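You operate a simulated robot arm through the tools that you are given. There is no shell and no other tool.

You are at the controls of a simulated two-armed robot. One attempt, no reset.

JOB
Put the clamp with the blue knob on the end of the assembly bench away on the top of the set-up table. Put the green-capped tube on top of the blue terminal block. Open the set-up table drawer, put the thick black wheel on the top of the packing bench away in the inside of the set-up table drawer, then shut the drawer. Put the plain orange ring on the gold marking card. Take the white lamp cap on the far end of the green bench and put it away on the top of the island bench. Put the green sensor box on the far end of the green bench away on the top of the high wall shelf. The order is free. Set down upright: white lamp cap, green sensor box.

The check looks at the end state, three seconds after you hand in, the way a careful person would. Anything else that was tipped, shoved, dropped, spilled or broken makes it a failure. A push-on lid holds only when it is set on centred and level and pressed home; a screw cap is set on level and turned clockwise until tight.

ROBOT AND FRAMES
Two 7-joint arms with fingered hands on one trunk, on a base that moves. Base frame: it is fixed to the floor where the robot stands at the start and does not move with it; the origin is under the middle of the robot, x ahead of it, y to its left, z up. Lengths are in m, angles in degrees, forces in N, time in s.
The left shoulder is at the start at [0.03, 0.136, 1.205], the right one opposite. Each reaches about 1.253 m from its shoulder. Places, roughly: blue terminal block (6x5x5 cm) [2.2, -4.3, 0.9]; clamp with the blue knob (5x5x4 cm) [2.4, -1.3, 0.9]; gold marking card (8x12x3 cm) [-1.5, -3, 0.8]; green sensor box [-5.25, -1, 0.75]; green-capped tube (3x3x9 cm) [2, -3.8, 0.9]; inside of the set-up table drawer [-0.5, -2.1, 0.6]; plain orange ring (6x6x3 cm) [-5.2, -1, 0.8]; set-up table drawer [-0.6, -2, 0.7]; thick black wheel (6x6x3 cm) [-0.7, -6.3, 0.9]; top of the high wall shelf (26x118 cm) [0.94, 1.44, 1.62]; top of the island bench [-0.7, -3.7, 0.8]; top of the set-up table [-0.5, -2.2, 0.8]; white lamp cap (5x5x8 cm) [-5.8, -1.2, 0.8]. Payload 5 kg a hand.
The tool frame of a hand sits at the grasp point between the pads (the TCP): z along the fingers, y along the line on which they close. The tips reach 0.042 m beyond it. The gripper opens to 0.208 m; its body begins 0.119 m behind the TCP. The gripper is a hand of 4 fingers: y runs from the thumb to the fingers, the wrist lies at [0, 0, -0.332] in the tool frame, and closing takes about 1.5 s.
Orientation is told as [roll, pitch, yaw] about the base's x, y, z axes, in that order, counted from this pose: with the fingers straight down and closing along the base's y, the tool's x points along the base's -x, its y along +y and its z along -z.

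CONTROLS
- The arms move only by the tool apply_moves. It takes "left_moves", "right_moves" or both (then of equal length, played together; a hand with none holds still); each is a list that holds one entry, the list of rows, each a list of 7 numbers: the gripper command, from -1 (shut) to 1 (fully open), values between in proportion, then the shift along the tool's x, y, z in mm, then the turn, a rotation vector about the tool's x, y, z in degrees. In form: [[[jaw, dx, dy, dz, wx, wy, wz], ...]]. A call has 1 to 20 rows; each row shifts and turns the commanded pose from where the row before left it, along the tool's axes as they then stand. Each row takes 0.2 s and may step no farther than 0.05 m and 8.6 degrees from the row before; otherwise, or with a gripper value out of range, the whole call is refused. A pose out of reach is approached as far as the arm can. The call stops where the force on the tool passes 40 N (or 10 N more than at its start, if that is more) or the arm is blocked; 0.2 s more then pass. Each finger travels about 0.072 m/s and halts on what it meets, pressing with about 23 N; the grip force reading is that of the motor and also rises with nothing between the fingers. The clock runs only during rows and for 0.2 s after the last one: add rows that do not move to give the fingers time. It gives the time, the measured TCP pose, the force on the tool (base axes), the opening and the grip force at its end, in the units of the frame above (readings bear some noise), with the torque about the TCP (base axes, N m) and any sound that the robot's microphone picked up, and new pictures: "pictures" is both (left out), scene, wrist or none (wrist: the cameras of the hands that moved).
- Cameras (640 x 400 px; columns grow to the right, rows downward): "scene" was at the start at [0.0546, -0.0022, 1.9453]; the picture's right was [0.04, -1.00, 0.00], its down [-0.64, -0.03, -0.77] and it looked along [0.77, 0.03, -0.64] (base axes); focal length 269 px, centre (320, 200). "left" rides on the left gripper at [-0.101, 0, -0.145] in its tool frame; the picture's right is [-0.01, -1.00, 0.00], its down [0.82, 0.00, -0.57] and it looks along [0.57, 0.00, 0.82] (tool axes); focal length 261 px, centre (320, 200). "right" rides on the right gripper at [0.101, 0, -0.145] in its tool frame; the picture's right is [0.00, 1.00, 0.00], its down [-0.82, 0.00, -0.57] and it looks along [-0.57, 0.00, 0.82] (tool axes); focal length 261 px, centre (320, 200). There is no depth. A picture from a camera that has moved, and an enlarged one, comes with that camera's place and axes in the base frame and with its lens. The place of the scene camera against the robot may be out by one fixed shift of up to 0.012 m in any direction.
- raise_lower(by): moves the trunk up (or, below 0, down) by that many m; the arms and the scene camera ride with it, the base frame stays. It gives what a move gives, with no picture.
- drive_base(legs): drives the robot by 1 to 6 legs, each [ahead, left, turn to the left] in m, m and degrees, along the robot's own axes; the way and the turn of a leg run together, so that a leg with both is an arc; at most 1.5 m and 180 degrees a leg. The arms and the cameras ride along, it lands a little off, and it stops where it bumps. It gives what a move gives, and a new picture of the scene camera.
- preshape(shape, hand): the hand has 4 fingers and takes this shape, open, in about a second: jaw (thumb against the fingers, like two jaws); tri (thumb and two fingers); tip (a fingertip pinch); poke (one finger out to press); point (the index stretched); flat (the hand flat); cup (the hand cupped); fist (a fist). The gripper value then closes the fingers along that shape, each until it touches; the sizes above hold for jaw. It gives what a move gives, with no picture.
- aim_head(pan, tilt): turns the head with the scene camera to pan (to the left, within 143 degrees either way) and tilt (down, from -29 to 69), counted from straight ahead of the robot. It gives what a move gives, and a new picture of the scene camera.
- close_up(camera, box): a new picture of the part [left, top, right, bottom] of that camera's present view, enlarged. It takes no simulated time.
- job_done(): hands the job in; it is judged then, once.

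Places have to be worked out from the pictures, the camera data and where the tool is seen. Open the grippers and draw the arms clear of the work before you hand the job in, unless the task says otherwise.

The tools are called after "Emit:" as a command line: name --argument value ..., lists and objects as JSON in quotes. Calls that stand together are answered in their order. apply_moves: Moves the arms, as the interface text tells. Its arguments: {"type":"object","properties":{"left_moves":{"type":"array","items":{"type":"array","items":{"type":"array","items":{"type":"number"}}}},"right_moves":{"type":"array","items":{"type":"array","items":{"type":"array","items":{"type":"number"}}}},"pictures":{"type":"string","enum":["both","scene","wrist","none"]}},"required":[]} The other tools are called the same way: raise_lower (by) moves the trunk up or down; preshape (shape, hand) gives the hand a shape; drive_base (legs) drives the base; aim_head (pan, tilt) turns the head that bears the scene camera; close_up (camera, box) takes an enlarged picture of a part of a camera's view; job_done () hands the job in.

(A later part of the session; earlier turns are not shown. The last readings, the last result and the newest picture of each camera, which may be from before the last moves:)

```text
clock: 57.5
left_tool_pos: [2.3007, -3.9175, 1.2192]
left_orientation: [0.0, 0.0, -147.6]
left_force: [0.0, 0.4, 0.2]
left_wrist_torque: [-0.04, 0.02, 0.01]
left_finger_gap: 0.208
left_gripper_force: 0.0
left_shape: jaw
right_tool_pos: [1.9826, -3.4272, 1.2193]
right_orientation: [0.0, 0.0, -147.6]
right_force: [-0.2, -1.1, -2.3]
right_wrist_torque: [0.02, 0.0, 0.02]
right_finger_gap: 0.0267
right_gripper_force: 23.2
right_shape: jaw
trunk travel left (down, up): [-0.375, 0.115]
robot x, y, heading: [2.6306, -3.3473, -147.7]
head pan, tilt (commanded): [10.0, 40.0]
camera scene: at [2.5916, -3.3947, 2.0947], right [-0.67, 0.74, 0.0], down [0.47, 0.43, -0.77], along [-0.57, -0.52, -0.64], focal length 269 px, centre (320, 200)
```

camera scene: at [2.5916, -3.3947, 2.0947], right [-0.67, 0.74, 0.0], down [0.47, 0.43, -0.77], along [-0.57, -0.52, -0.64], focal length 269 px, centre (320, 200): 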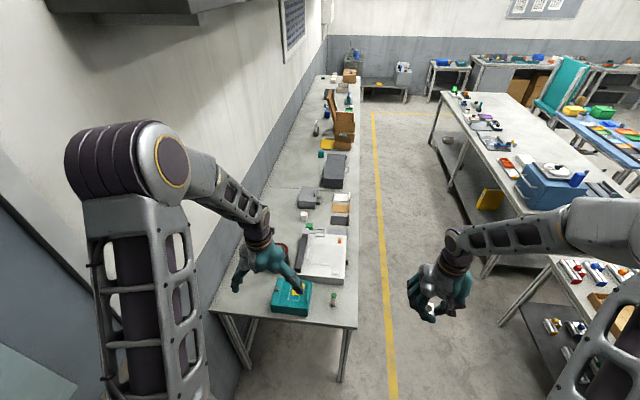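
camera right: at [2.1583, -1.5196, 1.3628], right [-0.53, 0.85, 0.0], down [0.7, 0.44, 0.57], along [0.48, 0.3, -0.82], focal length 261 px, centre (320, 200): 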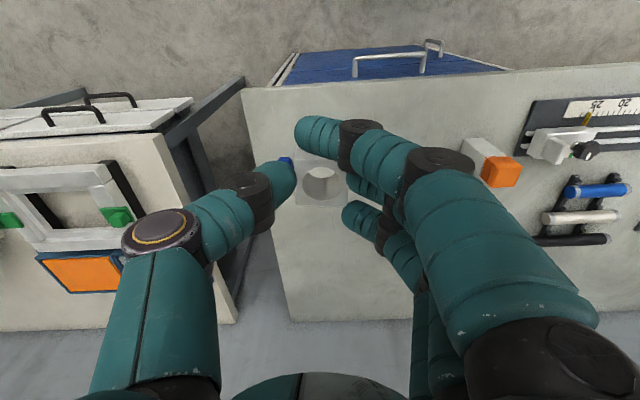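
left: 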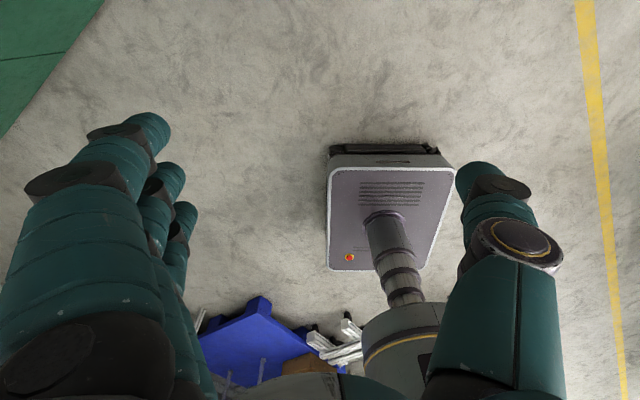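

I'm at the bench's left end. Tube ≈ [2.04,-3.81]. I edge 0.1 m left and 0.12 m ahead and take a zoomed look.

Emit:
drive_base --legs '[[0.12, 0.1, 1.2]]'

Emit:
apply_moves --left_moves '[[[1, 0, 0, -30, 0, 0, 0]]]'

Emit:
close_up --camera "scene" --box '[200, 220, 400, 345]'

```text
clock: 58.9
left_tool_pos: [2.2662, -4.0731, 1.2186]
left_orientation: [-0.1, 0.0, -146.5]
left_force: [0.5, -0.3, 0.0]
left_wrist_torque: [-0.02, 0.0, 0.03]
left_finger_gap: 0.208
left_gripper_force: 0.1
left_shape: jaw
right_tool_pos: [1.937, -3.5895, 1.2191]
right_orientation: [0.0, 0.0, -146.5]
right_force: [0.0, 0.4, -1.4]
right_wrist_torque: [0.01, -0.06, -0.01]
right_finger_gap: 0.0266
right_gripper_force: 23.1
right_shape: jaw
trunk travel left (down, up): [-0.375, 0.115]
robot x, y, heading: [2.5838, -3.4983, -146.3]
head pan, tilt (commanded): [10.0, 40.0]
camera scene: at [2.5465, -3.5444, 2.0948], right [-0.69, 0.73, 0.0], down [0.47, 0.44, -0.77], along [-0.56, -0.53, -0.64], focal length 269 px, centre (320, 200)
```

scene: 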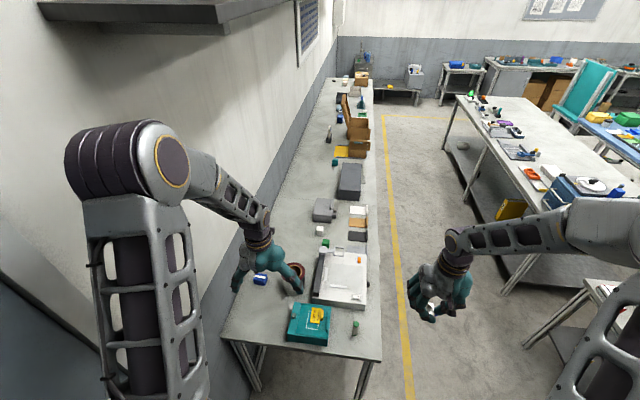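

```text
clock: 59.3
left_tool_pos: [2.2671, -4.0684, 1.2519]
left_orientation: [0.1, -0.1, -146.5]
left_force: [0.7, 1.0, 0.1]
left_wrist_torque: [-0.28, 0.09, 0.0]
left_finger_gap: 0.2079
left_gripper_force: 0.0
left_shape: jaw
right_tool_pos: [1.9399, -3.5845, 1.2189]
right_orientation: [0.1, 0.0, -146.6]
right_force: [0.4, 1.7, -0.4]
right_wrist_torque: [-0.27, 0.07, -0.02]
right_finger_gap: 0.0267
right_gripper_force: 23.1
right_shape: jaw
trunk travel left (down, up): [-0.375, 0.115]
robot x, y, heading: [2.5866, -3.4949, -146.4]
head pan, tilt (commanded): [10.0, 40.0]
camera scene: at [2.5492, -3.5385, 2.095], right [-0.69, 0.73, 0.0], down [0.47, 0.44, -0.77], along [-0.56, -0.53, -0.64], focal length 269 px, centre (320, 200)
camera left: at [2.183, -4.1241, 1.3961], right [-0.56, 0.83, 0.0], down [0.68, 0.46, 0.57], along [0.47, 0.32, -0.82], focal length 261 px, centre (320, 200)
```

scene: 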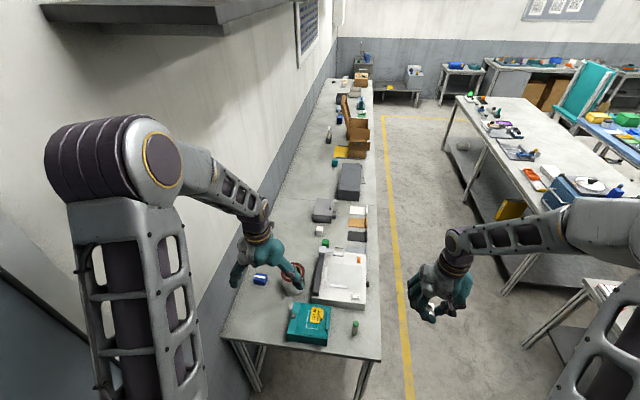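
left: 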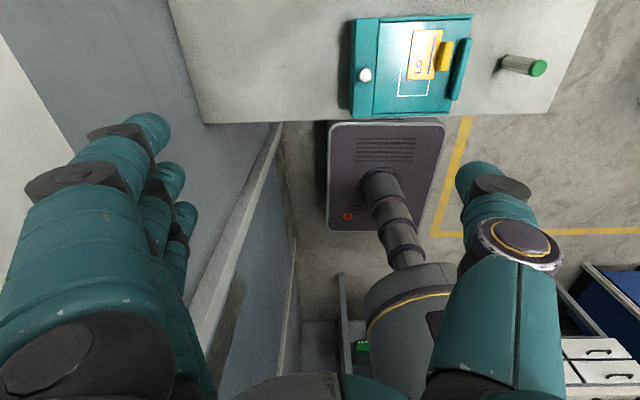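

```text
3.20 times, centred on (300, 282) of scene
camera zoom: at [2.5492, -3.5385, 2.095], right [-0.69, 0.73, 0.0], down [0.47, 0.44, -0.77], along [-0.56, -0.53, -0.64], focal length 860 px, centre (384, -64)
```

zoom: 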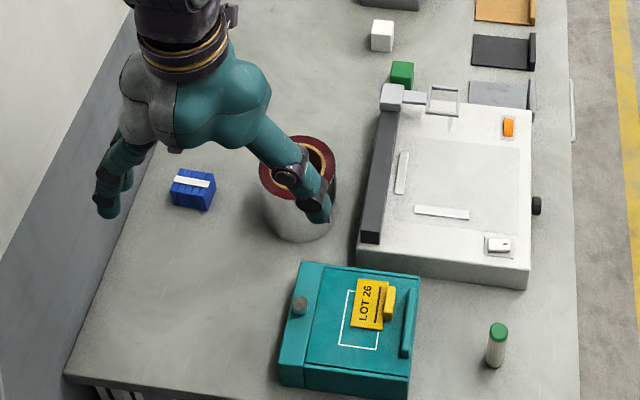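

Tube estimated at [2.051,-3.803], block at about [2.185,-4.308]; bench top near 0.86. I move the right hand (with clamp) aside and bring the left hand over the tube with a half-open grip.

Emit:
apply_moves --left_moves '[[[0.5, 0, 0, 0, 0, 0, 0], [0.2, 0, 0, 0, 0, 0, 0], [0, -10, -45, 0, 0, 0, 0], [0, -10, -45, 0, 0, 0, 0], [0, -10, -45, 0, 0, 0, 0], [0, -3, -45, 0, 0, 0, 0], [0, 0, -45, 0, 0, 0, 0], [0, 0, -45, 0, 0, 0, 0], [0, 0, -45, 0, 0, 0, 0], [0, 0, -25, 0, 0, 0, 0], [0, 0, 0, 40, 0, 0, 0], [0, 0, 0, 40, 0, 0, 0], [0, 0, 0, 40, 0, 0, 0], [0, 0, 0, 0, 0, 0, 0]]]' --right_moves '[[[-1, 0, -40, 0, 0, 0, 0], [-1, 0, -40, 0, 0, 0, 0], [-1, 0, -40, 0, 0, 0, 0], [-1, 0, 0, 0, 0, 0, 0], [-1, 0, 0, 0, 0, 0, 0], [-1, 0, 0, 0, 0, 0, 0], [-1, 0, 0, 0, 0, 0, 0], [-1, 0, 0, 0, 0, 0, 0], [-1, 0, 0, 0, 0, 0, 0], [-1, 0, 0, 0, 0, 0, 0], [-1, 0, 0, 0, 0, 0, 0], [-1, 0, 0, 0, 0, 0, 0], [-1, 0, 0, 0, 0, 0, 0], [-1, 0, 0, 0, 0, 0, 0]]]'

```text
clock: 62.3
left_tool_pos: [2.0516, -3.8075, 1.1276]
left_orientation: [0.1, 0.0, -146.5]
left_force: [0.7, -0.2, 0.1]
left_wrist_torque: [-0.02, 0.04, -0.01]
left_finger_gap: 0.1048
left_gripper_force: 0.0
left_shape: jaw
right_tool_pos: [1.8739, -3.4894, 1.2183]
right_orientation: [-0.1, 0.0, -146.5]
right_force: [0.5, 0.2, -0.6]
right_wrist_torque: [-0.03, 0.02, -0.02]
right_finger_gap: 0.0266
right_gripper_force: 22.5
right_shape: jaw
trunk travel left (down, up): [-0.375, 0.115]
robot x, y, heading: [2.5862, -3.5033, -146.6]
head pan, tilt (commanded): [10.0, 40.0]
camera scene: at [2.5472, -3.5443, 2.0948], right [-0.69, 0.72, 0.0], down [0.47, 0.44, -0.77], along [-0.56, -0.53, -0.64], focal length 269 px, centre (320, 200)
camera right: at [1.9582, -3.4325, 1.3637], right [0.55, -0.84, 0.0], down [-0.69, -0.45, 0.57], along [-0.48, -0.31, -0.82], focal length 261 px, centre (320, 200)
camera left: at [1.9682, -3.8642, 1.272], right [-0.56, 0.83, 0.0], down [0.68, 0.46, 0.57], along [0.47, 0.32, -0.82], focal length 261 px, centre (320, 200)
```

scene: 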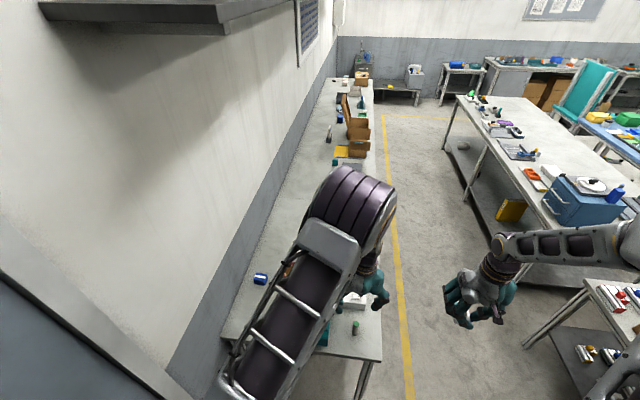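
right: 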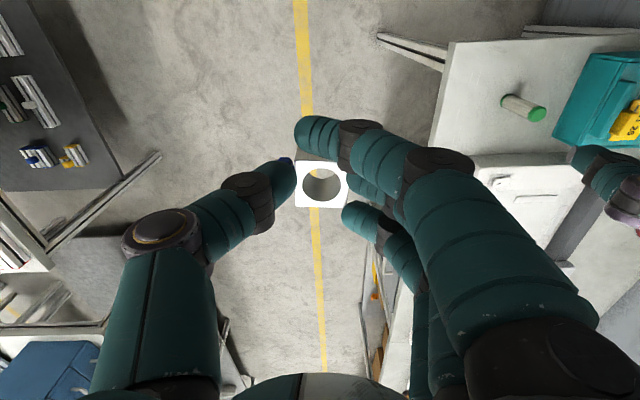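
left: 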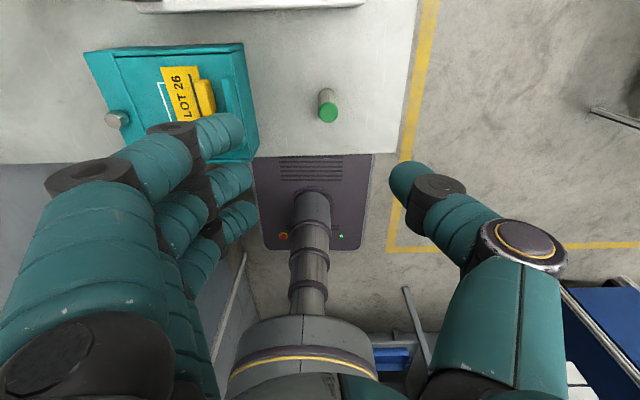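

Tube cap at (328,112) → about 9 mm ahead and 10 mm right of the TCP. I narrow the grip to ~7 cm, correct and descend part-way.

Emit:
apply_moves --left_moves '[[[-0.3, -9, -10, 0, 0, 0, 0], [-0.3, 0, 0, 40, 0, 0, 0], [-0.3, 0, 0, 40, 0, 0, 0], [-0.3, 0, 0, 30, 0, 0, 0], [-0.3, 0, 0, 0, 0, 0, 0]]]'

```text
clock: 63.5
left_tool_pos: [2.0396, -3.8039, 1.0196]
left_orientation: [0.0, 0.0, -146.5]
left_force: [0.5, 0.9, -0.2]
left_wrist_torque: [-0.03, 0.04, 0.0]
left_finger_gap: 0.0734
left_gripper_force: 0.1
left_shape: jaw
right_tool_pos: [1.8735, -3.4882, 1.2183]
right_orientation: [-0.1, 0.0, -146.5]
right_force: [0.0, 0.5, -1.4]
right_wrist_torque: [0.01, 0.0, -0.02]
right_finger_gap: 0.0266
right_gripper_force: 23.3
right_shape: jaw
trunk travel left (down, up): [-0.375, 0.115]
robot x, y, heading: [2.5844, -3.4988, -146.7]
head pan, tilt (commanded): [10.0, 40.0]
camera scene: at [2.5472, -3.5442, 2.0948], right [-0.69, 0.72, 0.0], down [0.47, 0.44, -0.77], along [-0.56, -0.53, -0.64], focal length 269 px, centre (320, 200)
camera left: at [1.9549, -3.8591, 1.1633], right [-0.56, 0.83, 0.0], down [0.68, 0.46, 0.57], along [0.47, 0.32, -0.82], focal length 261 px, centre (320, 200)
```

scene: 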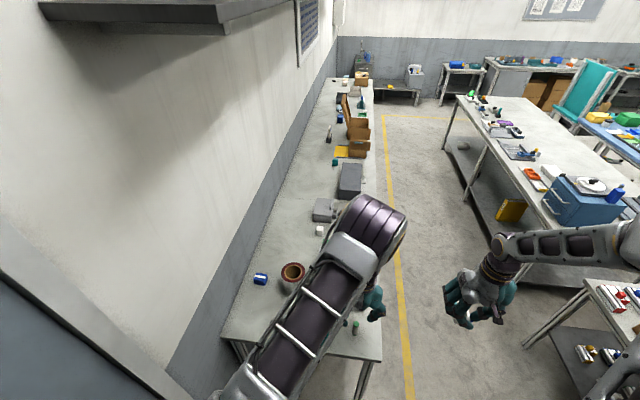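
left: 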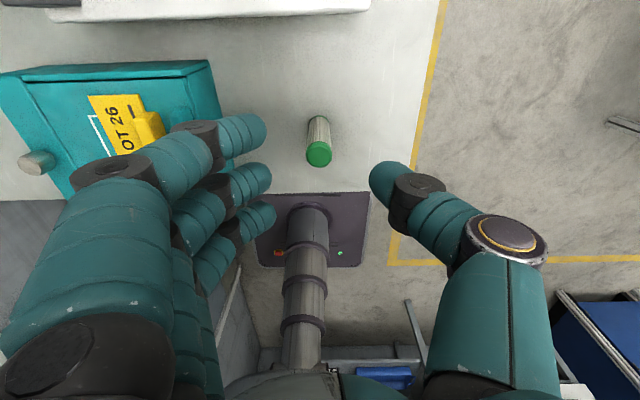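

The tube is centred laterally. I go forward 4 mm and down to ~0.93, keeping the grip open, then check again.

Emit:
apply_moves --left_moves '[[[-0.3, -4, 0, 30, 0, 0, 0], [-0.3, 0, 0, 30, 0, 0, 0], [-0.3, 0, 0, 28, 0, 0, 0], [-0.3, 0, 0, 0, 0, 0, 0]]]' --pictures "wrist"

```text
clock: 64.5
left_tool_pos: [2.0337, -3.8049, 0.9315]
left_orientation: [0.0, 0.0, -146.6]
left_force: [-0.4, -0.3, -0.1]
left_wrist_torque: [0.01, 0.03, -0.01]
left_finger_gap: 0.0732
left_gripper_force: 0.1
left_shape: jaw
right_tool_pos: [1.8722, -3.4894, 1.2194]
right_orientation: [0.0, 0.1, -146.5]
right_force: [0.0, 0.4, -1.0]
right_wrist_torque: [-0.04, 0.04, 0.01]
right_finger_gap: 0.0265
right_gripper_force: 22.5
right_shape: jaw
trunk travel left (down, up): [-0.375, 0.115]
robot x, y, heading: [2.5871, -3.4971, -146.5]
head pan, tilt (commanded): [10.0, 40.0]
camera left: at [1.9495, -3.8624, 1.0764], right [-0.56, 0.83, 0.0], down [0.68, 0.46, 0.57], along [0.47, 0.32, -0.82], focal length 261 px, centre (320, 200)
```

left: 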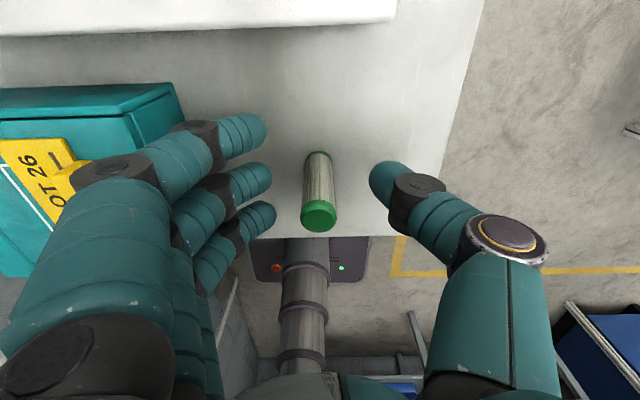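

Bench top works out to z≈0.85 and the tube is ~4 mm behind the TCP. Thumb and middle finger sit ~10 mm behind the TCP line, so I shift forward 5 mm, lower to ~0.917 and close.

Emit:
apply_moves --left_moves '[[[-0.3, -5, 0, 14, 0, 0, 0], [-0.3, 0, 0, 0, 0, 0, 0], [-0.6, 0, 0, 0, 0, 0, 0], [-0.8, 0, 0, 0, 0, 0, 0], [-1, 0, 0, 0, 0, 0, 0], [-1, 0, 0, 0, 0, 0, 0], [-1, 0, 0, 0, 0, 0, 0], [-1, 0, 0, 0, 0, 0, 0]]]' --pictures "wrist"

```text
clock: 66.3
left_tool_pos: [2.0295, -3.8088, 0.9175]
left_orientation: [-0.1, 0.0, -146.5]
left_force: [0.6, -0.5, -0.4]
left_wrist_torque: [-0.04, -0.05, 0.0]
left_finger_gap: 0.0003
left_gripper_force: 22.9
left_shape: jaw
right_tool_pos: [1.8725, -3.4895, 1.2181]
right_orientation: [0.0, 0.0, -146.6]
right_force: [-0.4, 0.1, -1.0]
right_wrist_torque: [0.07, -0.02, 0.02]
right_finger_gap: 0.0263
right_gripper_force: 22.8
right_shape: jaw
trunk travel left (down, up): [-0.375, 0.115]
robot x, y, heading: [2.587, -3.4957, -146.6]
head pan, tilt (commanded): [10.0, 40.0]
camera left: at [1.9451, -3.8651, 1.0625], right [-0.56, 0.83, 0.0], down [0.68, 0.46, 0.57], along [0.48, 0.32, -0.82], focal length 261 px, centre (320, 200)
```

left: 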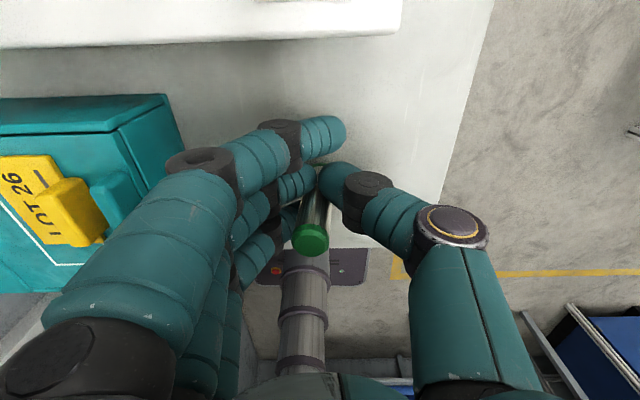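

I check the grip in a close-up.

Emit:
close_up --camera "left" --box '[230, 100, 400, 270]'

Emit:
close_up --camera "scene" --box '[300, 270, 420, 345]'

```text
2.35 times, centred on (315, 185) of left
camera zoom: at [1.9451, -3.8651, 1.0625], right [-0.56, 0.83, 0.0], down [0.68, 0.46, 0.57], along [0.48, 0.32, -0.82], focal length 613 px, centre (332, 235)
```

zoom: 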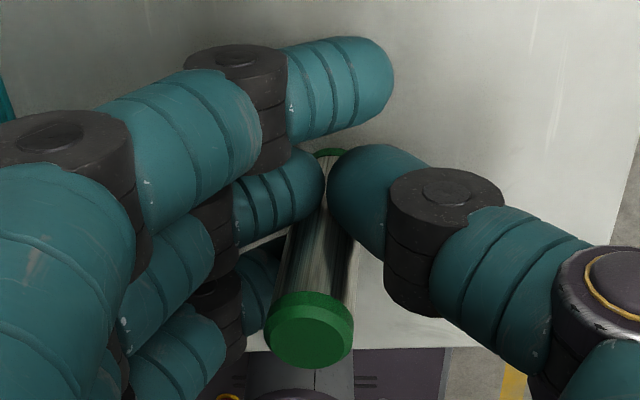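

```text
5.33 times, centred on (360, 308) of scene
camera zoom: at [2.5461, -3.5445, 2.0947], right [-0.69, 0.73, 0.0], down [0.47, 0.44, -0.77], along [-0.56, -0.53, -0.64], focal length 1434 px, centre (107, -373)
```

zoom: 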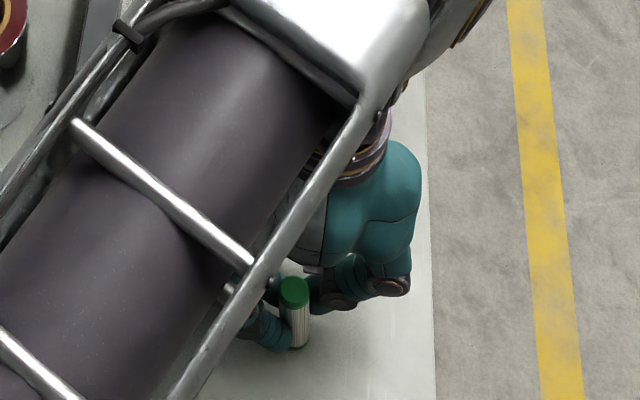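

The tube is pinched between thumb and middle finger, tilted only slightly. I lift 40 mm and check it hangs steady.

Emit:
apply_moves --left_moves '[[[-1, 0, 0, -10, 0, 0, 0], [-1, 0, 0, -15, 0, 0, 0], [-1, 0, 0, -15, 0, 0, 0], [-1, 0, 0, 0, 0, 0, 0]]]' --pictures "both"

Emit:
close_up --camera "left" --box '[230, 100, 400, 270]'

Emit:
close_up --camera "right" --box '[480, 60, 640, 160]'

```text
clock: 67.3
left_tool_pos: [2.0305, -3.8088, 0.9575]
left_orientation: [0.0, 0.0, -146.3]
left_force: [1.1, -0.1, -1.2]
left_wrist_torque: [-0.04, 0.01, 0.01]
left_finger_gap: 0.0
left_gripper_force: 22.9
left_shape: jaw
right_tool_pos: [1.8718, -3.4901, 1.2173]
right_orientation: [0.0, 0.1, -146.4]
right_force: [-0.4, 0.0, -1.8]
right_wrist_torque: [0.04, -0.03, -0.01]
right_finger_gap: 0.0266
right_gripper_force: 22.9
right_shape: jaw
trunk travel left (down, up): [-0.375, 0.115]
robot x, y, heading: [2.5863, -3.5002, -146.3]
head pan, tilt (commanded): [10.0, 40.0]
camera scene: at [2.5458, -3.5448, 2.0946], right [-0.69, 0.73, 0.0], down [0.47, 0.44, -0.77], along [-0.56, -0.53, -0.64], focal length 269 px, centre (320, 200)
camera left: at [1.9457, -3.8652, 1.1015], right [-0.56, 0.83, 0.0], down [0.68, 0.46, 0.57], along [0.48, 0.32, -0.82], focal length 261 px, centre (320, 200)
```

scene: 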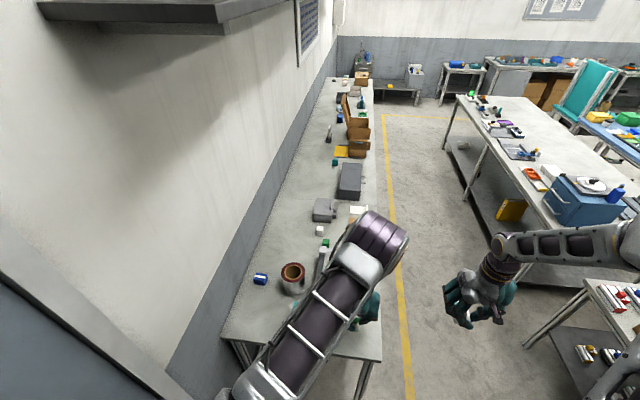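
left: 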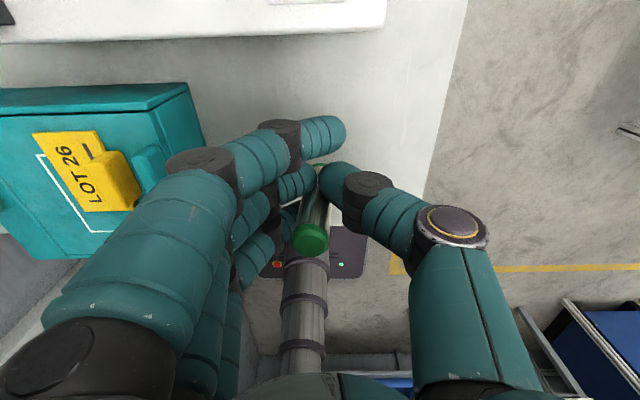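

```text
2.35 times, centred on (315, 185) of left
camera zoom: at [1.9457, -3.8652, 1.1015], right [-0.56, 0.83, 0.0], down [0.68, 0.46, 0.57], along [0.48, 0.32, -0.82], focal length 613 px, centre (332, 235)
```

zoom: 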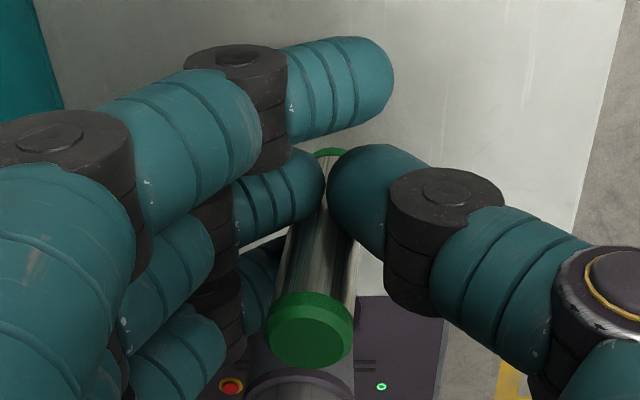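

```text
4.00 times, centred on (560, 110) of right
camera zoom: at [1.9574, -3.4328, 1.3632], right [0.55, -0.84, 0.0], down [-0.69, -0.45, 0.57], along [-0.48, -0.31, -0.82], focal length 1043 px, centre (-640, 560)
```

zoom: 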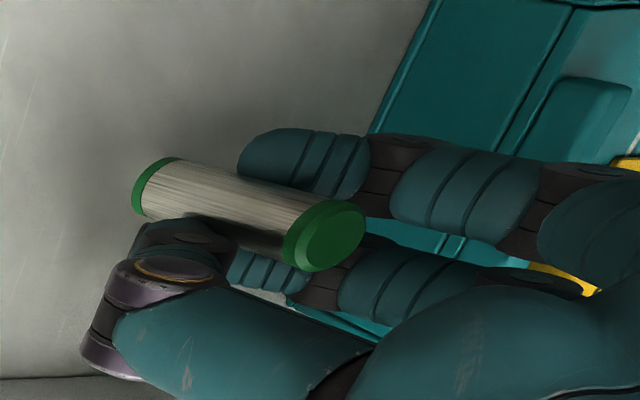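

The tube is held nearly vertical. To keep my left elbow away from the wall when reaching the block, I lift the tube and shift the base 0.2 m right and 0.12 m ahead.

Emit:
apply_moves --left_moves '[[[-1, 0, 0, -40, 0, 0, 0], [-1, 0, 0, -50, 0, 0, 0], [-1, 0, 0, -50, 0, 0, 0], [-1, 0, 0, -50, 0, 0, 0], [-1, 0, 0, -50, 0, 0, 0], [-1, 0, 0, 0, 0, 0, 0]]]' --pictures "none"

Emit:
drive_base --legs '[[0, -0.2, 0], [0.12, 0, 0]]'

```text
clock: 68.7
left_tool_pos: [2.029, -3.8081, 1.1978]
left_orientation: [0.0, 0.1, -146.3]
left_force: [-0.6, -0.5, -2.0]
left_wrist_torque: [0.0, -0.05, 0.0]
left_finger_gap: 0.0
left_gripper_force: 23.2
left_shape: jaw
right_tool_pos: [1.8715, -3.4902, 1.2182]
right_orientation: [0.0, 0.0, -146.6]
right_force: [0.2, -0.1, -1.9]
right_wrist_torque: [0.0, -0.06, 0.02]
right_finger_gap: 0.0269
right_gripper_force: 23.0
right_shape: jaw
trunk travel left (down, up): [-0.375, 0.115]
robot x, y, heading: [2.5873, -3.4962, -146.6]
head pan, tilt (commanded): [10.0, 40.0]
```

```text
clock: 71.1
left_tool_pos: [1.8216, -3.7076, 1.1978]
left_orientation: [0.0, -0.1, -146.6]
left_force: [0.8, -0.4, -1.8]
left_wrist_torque: [0.01, 0.04, -0.04]
left_finger_gap: 0.0
left_gripper_force: 23.1
left_shape: jaw
right_tool_pos: [1.6656, -3.3884, 1.2192]
right_orientation: [-0.1, 0.1, -146.7]
right_force: [-0.3, -0.1, -1.7]
right_wrist_torque: [0.07, 0.01, -0.01]
right_finger_gap: 0.0268
right_gripper_force: 23.1
right_shape: jaw
trunk travel left (down, up): [-0.375, 0.115]
robot x, y, heading: [2.378, -3.3979, -146.3]
head pan, tilt (commanded): [10.0, 40.0]
camera scene: at [2.3392, -3.4458, 2.0947], right [-0.69, 0.73, 0.0], down [0.47, 0.44, -0.77], along [-0.56, -0.53, -0.64], focal length 269 px, centre (320, 200)
```

scene: 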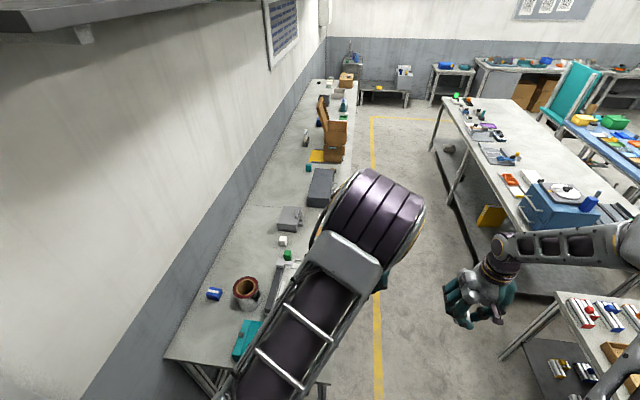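

Now I sweep the left hand leftwards over the bench (at z≈1.2) toward the block, stopping a little short to look.

Emit:
apply_moves --left_moves '[[[-1, -5, 50, 0, 0, 0, 0], [-1, -5, 50, 0, 0, 0, 0], [-1, -5, 50, 0, 0, 0, 0], [-1, -5, 50, 0, 0, 0, 0], [-1, -5, 50, 0, 0, 0, 0], [-1, -5, 50, 0, 0, 0, 0], [-1, -5, 50, 0, 0, 0, 0], [-1, 0, 50, 0, 0, 0, 0], [-1, 0, 50, 0, 0, 0, 0], [-1, 0, 50, 0, 0, 0, 0], [-1, 0, 50, 0, 0, 0, 0], [-1, 0, 50, 0, 0, 0, 0], [-1, 0, 0, 0, 0, 0, 0]]]'

```text
refused: row 1 steps farther than a row can; nothing moved
```

Emit:
apply_moves --left_moves '[[[-1, -5, 48, 0, 0, 0, 0], [-1, -5, 48, 0, 0, 0, 0], [-1, -5, 48, 0, 0, 0, 0], [-1, -5, 48, 0, 0, 0, 0], [-1, -5, 48, 0, 0, 0, 0], [-1, -5, 48, 0, 0, 0, 0], [-1, -5, 48, 0, 0, 0, 0], [-1, 0, 48, 0, 0, 0, 0], [-1, 0, 48, 0, 0, 0, 0], [-1, 0, 48, 0, 0, 0, 0], [-1, 0, 48, 0, 0, 0, 0], [-1, 0, 48, 0, 0, 0, 0], [-1, 0, 0, 0, 0, 0, 0]]]'

```text
clock: 73.9
left_tool_pos: [2.1074, -4.2088, 1.1999]
left_orientation: [0.1, 0.1, -146.6]
left_force: [-1.5, 1.9, -0.7]
left_wrist_torque: [-0.12, -0.08, -0.03]
left_finger_gap: 0.0001
left_gripper_force: 23.3
left_shape: jaw
right_tool_pos: [1.6656, -3.3868, 1.2175]
right_orientation: [0.0, 0.1, -146.7]
right_force: [0.1, 0.6, -2.5]
right_wrist_torque: [-0.07, -0.06, -0.01]
right_finger_gap: 0.0265
right_gripper_force: 22.9
right_shape: jaw
trunk travel left (down, up): [-0.375, 0.115]
robot x, y, heading: [2.3784, -3.3979, -147.0]
head pan, tilt (commanded): [10.0, 40.0]
camera scene: at [2.3375, -3.4435, 2.0947], right [-0.69, 0.73, 0.0], down [0.47, 0.44, -0.77], along [-0.56, -0.53, -0.64], focal length 269 px, centre (320, 200)
camera left: at [2.0239, -4.2646, 1.3435], right [-0.55, 0.83, 0.0], down [0.68, 0.45, 0.57], along [0.48, 0.32, -0.82], focal length 261 px, centre (320, 200)
```

scene: 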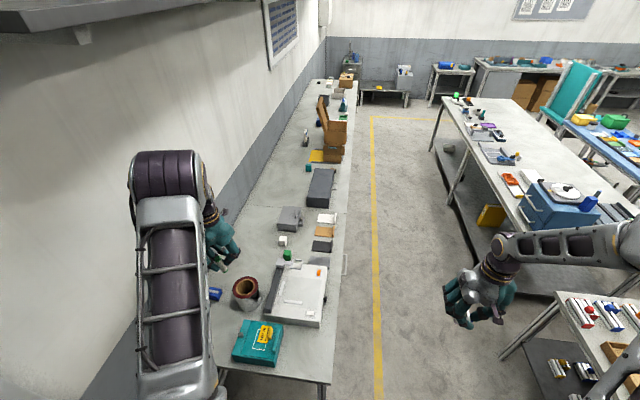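
left: 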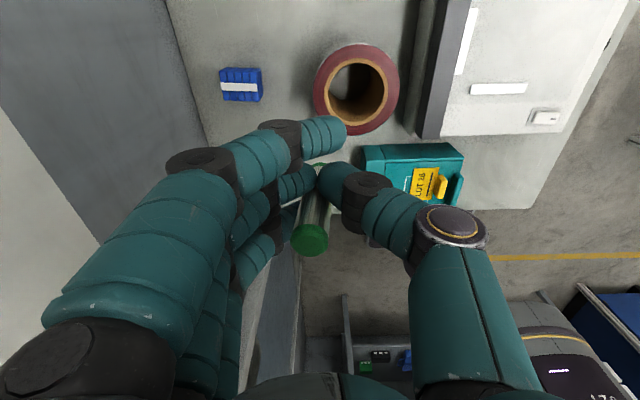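

The block shows clearly, ~12.5 cm left and 1.5 cm ahead of the TCP; the can next to it tops out at ~0.97. I move over the block, correct the tube's small tilt, and come down to 1.06 for a look.

Emit:
apply_moves --left_moves '[[[-1, -10, 40, 0, 0, 0, 0], [-1, -10, 40, 0, 0, 0, 0], [-1, -10, 41, 0, 0, 0, 0], [-1, 0, 0, 0, -3.5, 0, 0], [-1, 0, 0, 35, 0, 0, 0], [-1, 0, 0, 35, 0, 0, 0], [-1, 0, 0, 35, 0, 0, 0], [-1, 0, 0, 30, 0, 0, 0], [-1, 0, 0, 0, 0, 0, 0]]]'

Emit:
close_up --camera "left" --box '[200, 60, 440, 260]'

Emit:
close_up --camera "scene" --box '[160, 200, 300, 320]'

```text
clock: 75.9
left_tool_pos: [2.1558, -4.3303, 1.0643]
left_orientation: [3.5, 0.0, -146.6]
left_force: [0.4, -0.6, -0.3]
left_wrist_torque: [-0.03, 0.01, 0.02]
left_finger_gap: 0.0
left_gripper_force: 23.1
left_shape: jaw
right_tool_pos: [1.6658, -3.3877, 1.219]
right_orientation: [0.0, 0.1, -146.6]
right_force: [0.4, 0.0, -1.3]
right_wrist_torque: [-0.08, 0.02, 0.02]
right_finger_gap: 0.0266
right_gripper_force: 23.2
right_shape: jaw
trunk travel left (down, up): [-0.375, 0.115]
robot x, y, heading: [2.3736, -3.3997, -146.4]
head pan, tilt (commanded): [10.0, 40.0]
camera scene: at [2.3395, -3.4441, 2.0948], right [-0.69, 0.73, 0.0], down [0.47, 0.44, -0.77], along [-0.56, -0.53, -0.64], focal length 269 px, centre (320, 200)
camera left: at [2.067, -4.3797, 1.2084], right [-0.55, 0.83, -0.06], down [0.66, 0.48, 0.57], along [0.5, 0.27, -0.82], focal length 261 px, centre (320, 200)
```

scene: 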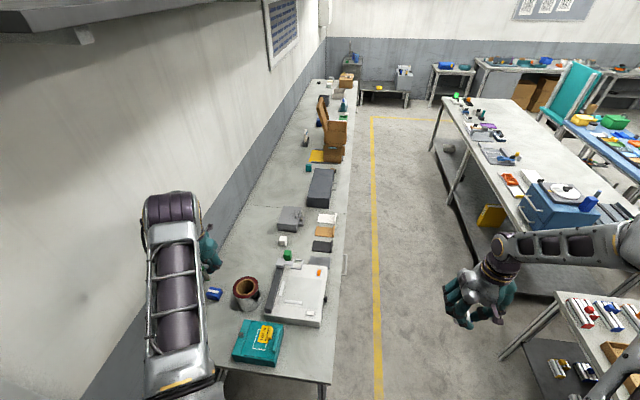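
left: 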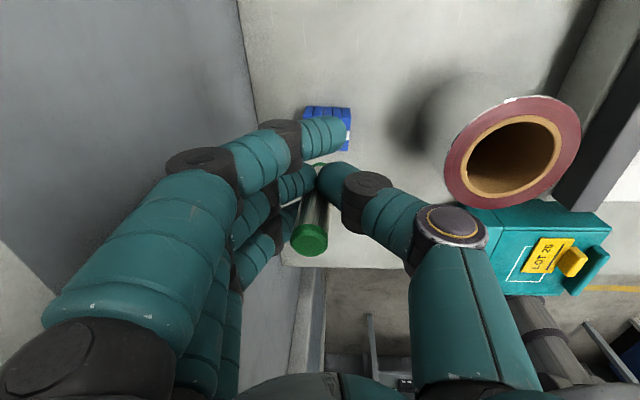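

```text
2.00 times, centred on (320, 160) of left
camera zoom: at [2.067, -4.3797, 1.2084], right [-0.55, 0.83, -0.06], down [0.66, 0.48, 0.57], along [0.5, 0.27, -0.82], focal length 521 px, centre (320, 280)
```

zoom: 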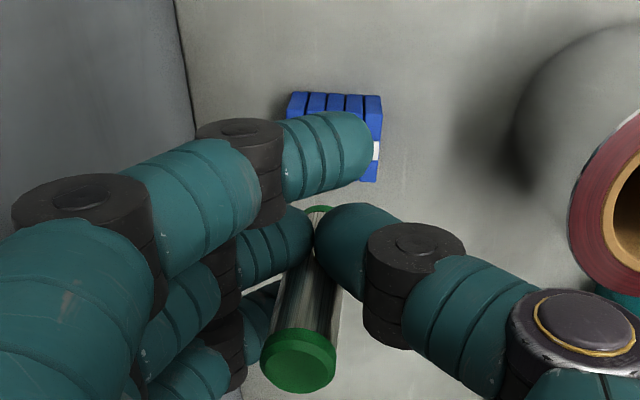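

```text
3.33 times, centred on (230, 260) of scene
camera zoom: at [2.3395, -3.4441, 2.0948], right [-0.69, 0.73, 0.0], down [0.47, 0.44, -0.77], along [-0.56, -0.53, -0.64], focal length 896 px, centre (620, 0)
```

zoom: 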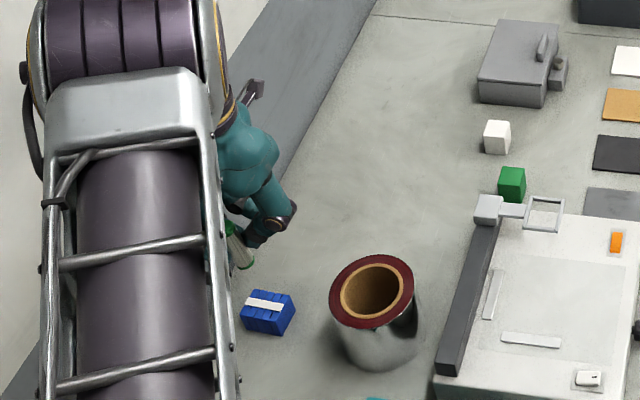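

Scene and wrist views agree the tube base is over the block centre to within ~4 mm. I lower to just above contact, then creep down watching the force.

Emit:
apply_moves --left_moves '[[[-1, 0, -3, 30, 0, 0, 0], [-1, 0, 0, 30, 0, 0, 0], [-1, 0, 0, 15, 0, 0, 0], [-1, 0, 0, 0, 0, 0, 0]]]'

Emit:
close_up --camera "scene" --box '[170, 230, 270, 310]'

Emit:
close_up --camera "left" --box '[240, 100, 400, 260]'

```text
clock: 76.9
left_tool_pos: [2.156, -4.3328, 0.9897]
left_orientation: [3.5, 0.0, -146.6]
left_force: [-0.4, -0.2, -0.3]
left_wrist_torque: [-0.01, 0.02, 0.0]
left_finger_gap: 0.0001
left_gripper_force: 23.7
left_shape: jaw
right_tool_pos: [1.6653, -3.3872, 1.2183]
right_orientation: [0.0, 0.0, -146.7]
right_force: [0.0, 0.8, -1.6]
right_wrist_torque: [-0.02, -0.02, -0.01]
right_finger_gap: 0.0263
right_gripper_force: 23.3
right_shape: jaw
trunk travel left (down, up): [-0.375, 0.115]
robot x, y, heading: [2.3764, -3.3994, -146.7]
head pan, tilt (commanded): [10.0, 40.0]
camera scene: at [2.3393, -3.4455, 2.0947], right [-0.69, 0.73, 0.0], down [0.47, 0.44, -0.77], along [-0.56, -0.53, -0.64], focal length 269 px, centre (320, 200)
camera left: at [2.0673, -4.3815, 1.1334], right [-0.55, 0.83, -0.06], down [0.66, 0.48, 0.57], along [0.5, 0.27, -0.82], focal length 261 px, centre (320, 200)
```

scene: 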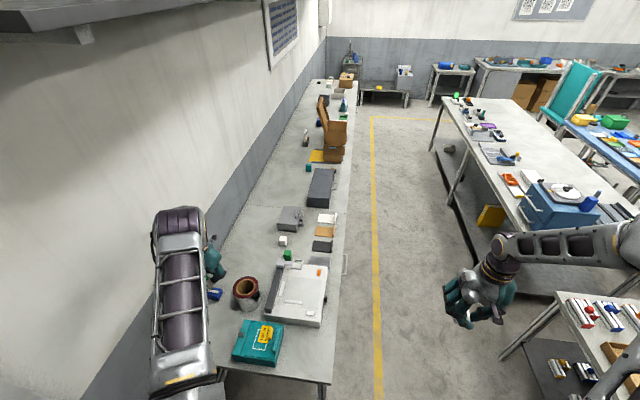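
left: 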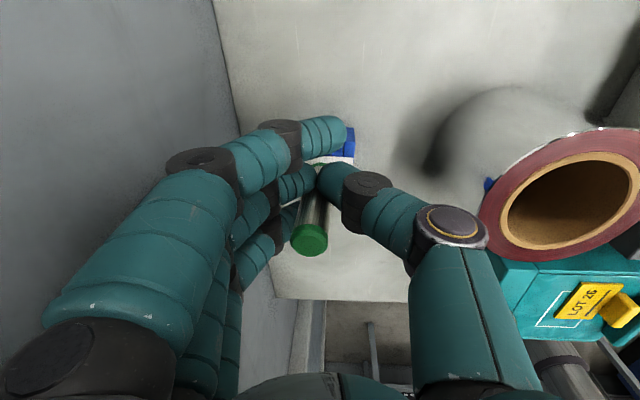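

```text
5.00 times, centred on (220, 270) of scene
camera zoom: at [2.3393, -3.4455, 2.0947], right [-0.69, 0.73, 0.0], down [0.47, 0.44, -0.77], along [-0.56, -0.53, -0.64], focal length 1344 px, centre (820, -150)
```

zoom: 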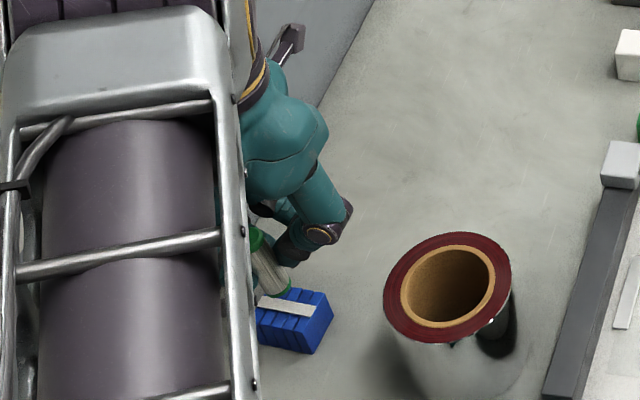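

```text
2.50 times, centred on (320, 180) of left
camera zoom: at [2.0673, -4.3815, 1.1334], right [-0.55, 0.83, -0.06], down [0.66, 0.48, 0.57], along [0.5, 0.27, -0.82], focal length 652 px, centre (320, 250)
```

zoom: 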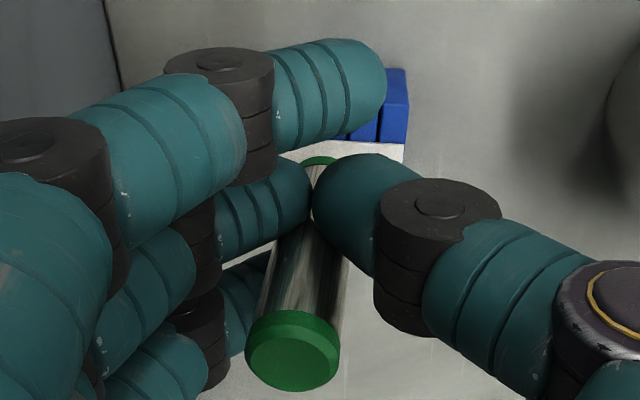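

Tube base lines up with the white label (block centre); it needs ~3 mm to the right. I creep down.

Emit:
apply_moves --left_moves '[[[-1, 0, -3, 4, 0, 0, 0], [-1, 0, 0, 4, 0, 0, 0], [-1, 0, 0, 4, 0, 0, 0], [-1, 0, 0, 0, 0, 0, 0]]]' --pictures "wrist"

Emit:
apply_moves --left_moves '[[[-1, 0, 0, 2, 0, 0, 0], [-1, 0, 0, 2, 0, 0, 0], [-1, 0, 0, 0, 0, 0, 0]]]' --pictures "wrist"

```text
clock: 77.9
left_tool_pos: [2.1553, -4.3308, 0.9763]
left_orientation: [3.4, -0.1, -146.6]
left_force: [-0.4, 0.3, -0.7]
left_wrist_torque: [0.03, 0.03, 0.01]
left_finger_gap: 0.0
left_gripper_force: 23.1
left_shape: jaw
right_tool_pos: [1.6667, -3.3882, 1.2188]
right_orientation: [0.1, 0.0, -146.7]
right_force: [0.0, -0.2, -1.1]
right_wrist_torque: [-0.04, 0.0, 0.03]
right_finger_gap: 0.0266
right_gripper_force: 22.8
right_shape: jaw
trunk travel left (down, up): [-0.375, 0.115]
robot x, y, heading: [2.3758, -3.398, -146.7]
head pan, tilt (commanded): [10.0, 40.0]
camera left: at [2.0661, -4.3795, 1.1198], right [-0.55, 0.83, -0.06], down [0.66, 0.48, 0.57], along [0.5, 0.27, -0.82], focal length 261 px, centre (320, 200)
```

left: 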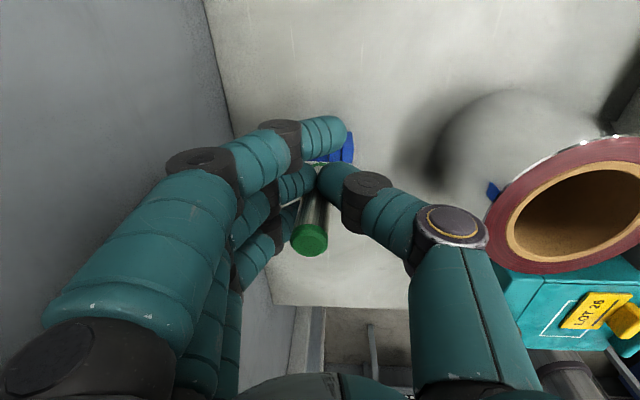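

```text
clock: 78.7
left_tool_pos: [2.1554, -4.33, 0.9726]
left_orientation: [3.5, 0.0, -146.6]
left_force: [0.3, -0.2, -0.8]
left_wrist_torque: [0.0, -0.01, -0.01]
left_finger_gap: 0.0004
left_gripper_force: 22.9
left_shape: jaw
right_tool_pos: [1.6647, -3.3885, 1.2188]
right_orientation: [0.0, 0.0, -146.7]
right_force: [-0.5, 1.3, -1.3]
right_wrist_torque: [0.04, 0.0, 0.01]
right_finger_gap: 0.0267
right_gripper_force: 23.2
right_shape: jaw
trunk travel left (down, up): [-0.375, 0.115]
robot x, y, heading: [2.3772, -3.3935, -146.7]
head pan, tilt (commanded): [10.0, 40.0]
camera left: at [2.0662, -4.3797, 1.1159], right [-0.55, 0.83, -0.06], down [0.66, 0.48, 0.57], along [0.5, 0.27, -0.82], focal length 261 px, centre (320, 200)
```

left: 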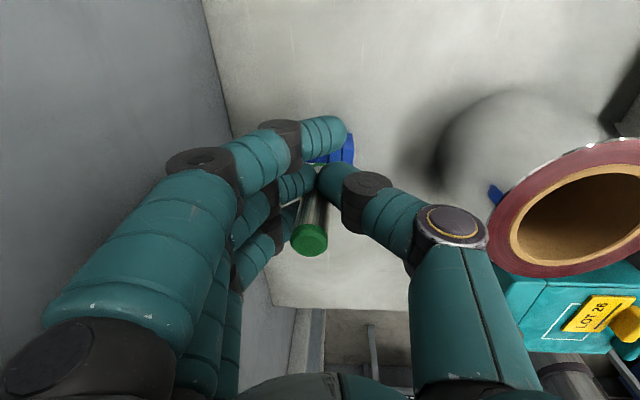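

No contact force yet; I zoom to see the gap between tube base and block.

Emit:
close_up --camera "left" --box '[270, 100, 370, 200]'

Emit:
close_up --camera "scene" --box '[190, 255, 240, 305]'

```text
4.00 times, centred on (320, 150) of left
camera zoom: at [2.0662, -4.3797, 1.1159], right [-0.55, 0.83, -0.06], down [0.66, 0.48, 0.57], along [0.5, 0.27, -0.82], focal length 1043 px, centre (320, 400)
```

zoom: 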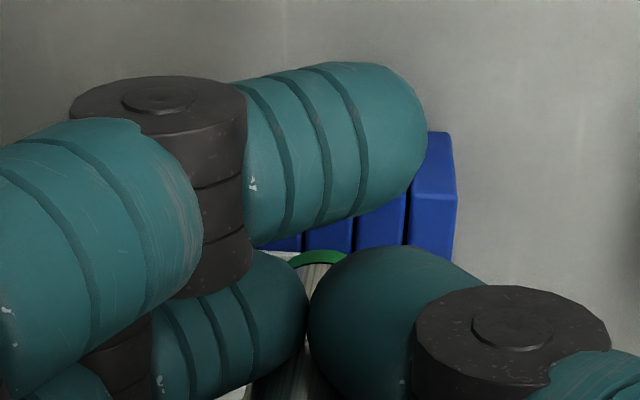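

```text
8.00 times, centred on (215, 280) of scene
camera zoom: at [2.3391, -3.4457, 2.0947], right [-0.69, 0.73, 0.0], down [0.47, 0.44, -0.77], along [-0.56, -0.53, -0.64], focal length 2151 px, centre (1160, -440)
```

zoom: 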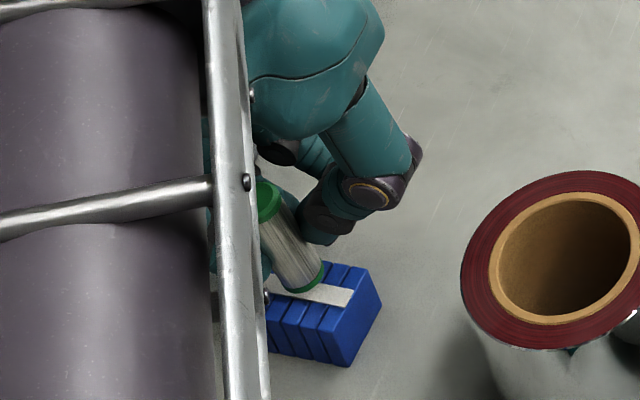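

I zoom tighter to judge tube position over the block's top face.

Emit:
close_up --camera "scene" --box '[206, 268, 230, 292]'

```text
16.00 times, centred on (218, 280) of scene
camera zoom: at [2.3391, -3.4457, 2.0947], right [-0.69, 0.73, 0.0], down [0.47, 0.44, -0.77], along [-0.56, -0.53, -0.64], focal length 4302 px, centre (1952, -1080)
```

zoom: 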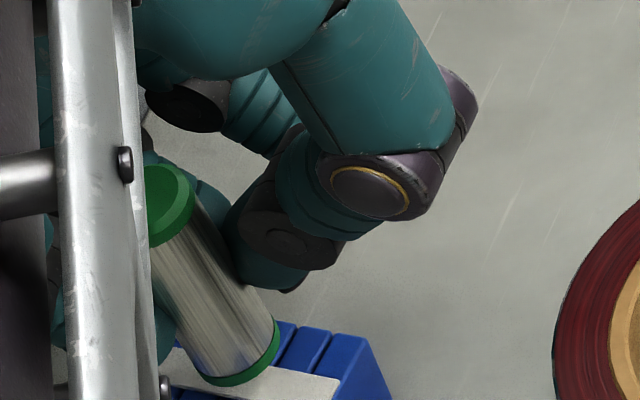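

Views suggest the tube is 0–10 mm forward of the block centre; I shift back 5 mm and continue creeping down.

Emit:
apply_moves --left_moves '[[[-1, 5, 0, 0, 0, 0, 0], [-1, 0, 0, 2, 0, 0, 0], [-1, 0, 0, 2, 0, 0, 0], [-1, 0, 0, 0, 0, 0, 0]]]' --pictures "none"

Emit:
apply_moves --left_moves '[[[-1, 0, 0, 2, 0, 0, 0], [-1, 0, 0, 0, 0, 0, 0]]]' --pictures "none"

Emit:
close_up --camera "scene" --box '[206, 268, 230, 292]'

```text
clock: 79.7
left_tool_pos: [2.1593, -4.3306, 0.9686]
left_orientation: [3.5, 0.0, -146.6]
left_force: [0.4, -0.6, -0.8]
left_wrist_torque: [-0.02, 0.02, 0.0]
left_finger_gap: 0.0
left_gripper_force: 23.0
left_shape: jaw
right_tool_pos: [1.666, -3.3881, 1.2185]
right_orientation: [0.0, 0.0, -146.8]
right_force: [-0.6, 0.2, -1.5]
right_wrist_torque: [0.0, 0.01, 0.05]
right_finger_gap: 0.0265
right_gripper_force: 23.0
right_shape: jaw
trunk travel left (down, up): [-0.375, 0.115]
robot x, y, heading: [2.3781, -3.3987, -146.8]
head pan, tilt (commanded): [10.0, 40.0]
```

```text
clock: 80.3
left_tool_pos: [2.1594, -4.3301, 0.9673]
left_orientation: [3.6, 0.0, -146.5]
left_force: [-0.1, 0.7, -0.8]
left_wrist_torque: [-0.04, 0.04, 0.01]
left_finger_gap: 0.0
left_gripper_force: 22.5
left_shape: jaw
right_tool_pos: [1.6657, -3.3869, 1.2188]
right_orientation: [-0.1, 0.1, -146.7]
right_force: [1.8, 0.7, -2.1]
right_wrist_torque: [0.01, -0.02, -0.01]
right_finger_gap: 0.0267
right_gripper_force: 23.1
right_shape: jaw
trunk travel left (down, up): [-0.375, 0.115]
robot x, y, heading: [2.3796, -3.3982, -146.7]
head pan, tilt (commanded): [10.0, 40.0]
```

```text
16.00 times, centred on (218, 280) of scene
camera zoom: at [2.3391, -3.4456, 2.0947], right [-0.69, 0.73, 0.0], down [0.47, 0.44, -0.77], along [-0.56, -0.53, -0.64], focal length 4302 px, centre (1952, -1080)
```

zoom: 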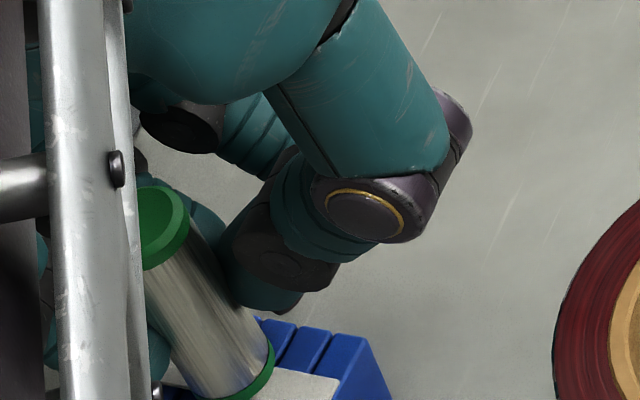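

The tube now heads for the block's centre. Continue down in small steps.

Emit:
apply_moves --left_moves '[[[-1, 0, 0, 2, 0, 0, 0], [-1, 0, 0, 1, 0, 0, 0], [-1, 0, 0, 0, 0, 0, 0]]]' --pictures "none"

Emit:
close_up --camera "scene" --box '[206, 276, 230, 300]'

```text
clock: 81.1
left_tool_pos: [2.1584, -4.3295, 0.9626]
left_orientation: [3.5, 0.0, -146.5]
left_force: [-0.2, -0.6, -0.9]
left_wrist_torque: [-0.03, 0.03, 0.0]
left_finger_gap: 0.0002
left_gripper_force: 22.4
left_shape: jaw
right_tool_pos: [1.6656, -3.3882, 1.2181]
right_orientation: [0.0, 0.0, -146.7]
right_force: [-0.5, 0.3, -1.9]
right_wrist_torque: [-0.01, -0.03, 0.0]
right_finger_gap: 0.0264
right_gripper_force: 23.0
right_shape: jaw
trunk travel left (down, up): [-0.375, 0.115]
robot x, y, heading: [2.3792, -3.3963, -146.7]
head pan, tilt (commanded): [10.0, 40.0]
```

```text
16.00 times, centred on (218, 288) of scene
camera zoom: at [2.3392, -3.4457, 2.0947], right [-0.69, 0.73, 0.0], down [0.47, 0.44, -0.77], along [-0.56, -0.53, -0.64], focal length 4302 px, centre (1952, -1208)
```

zoom: 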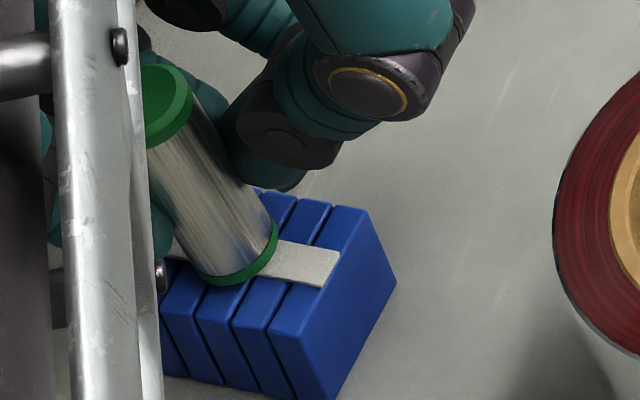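

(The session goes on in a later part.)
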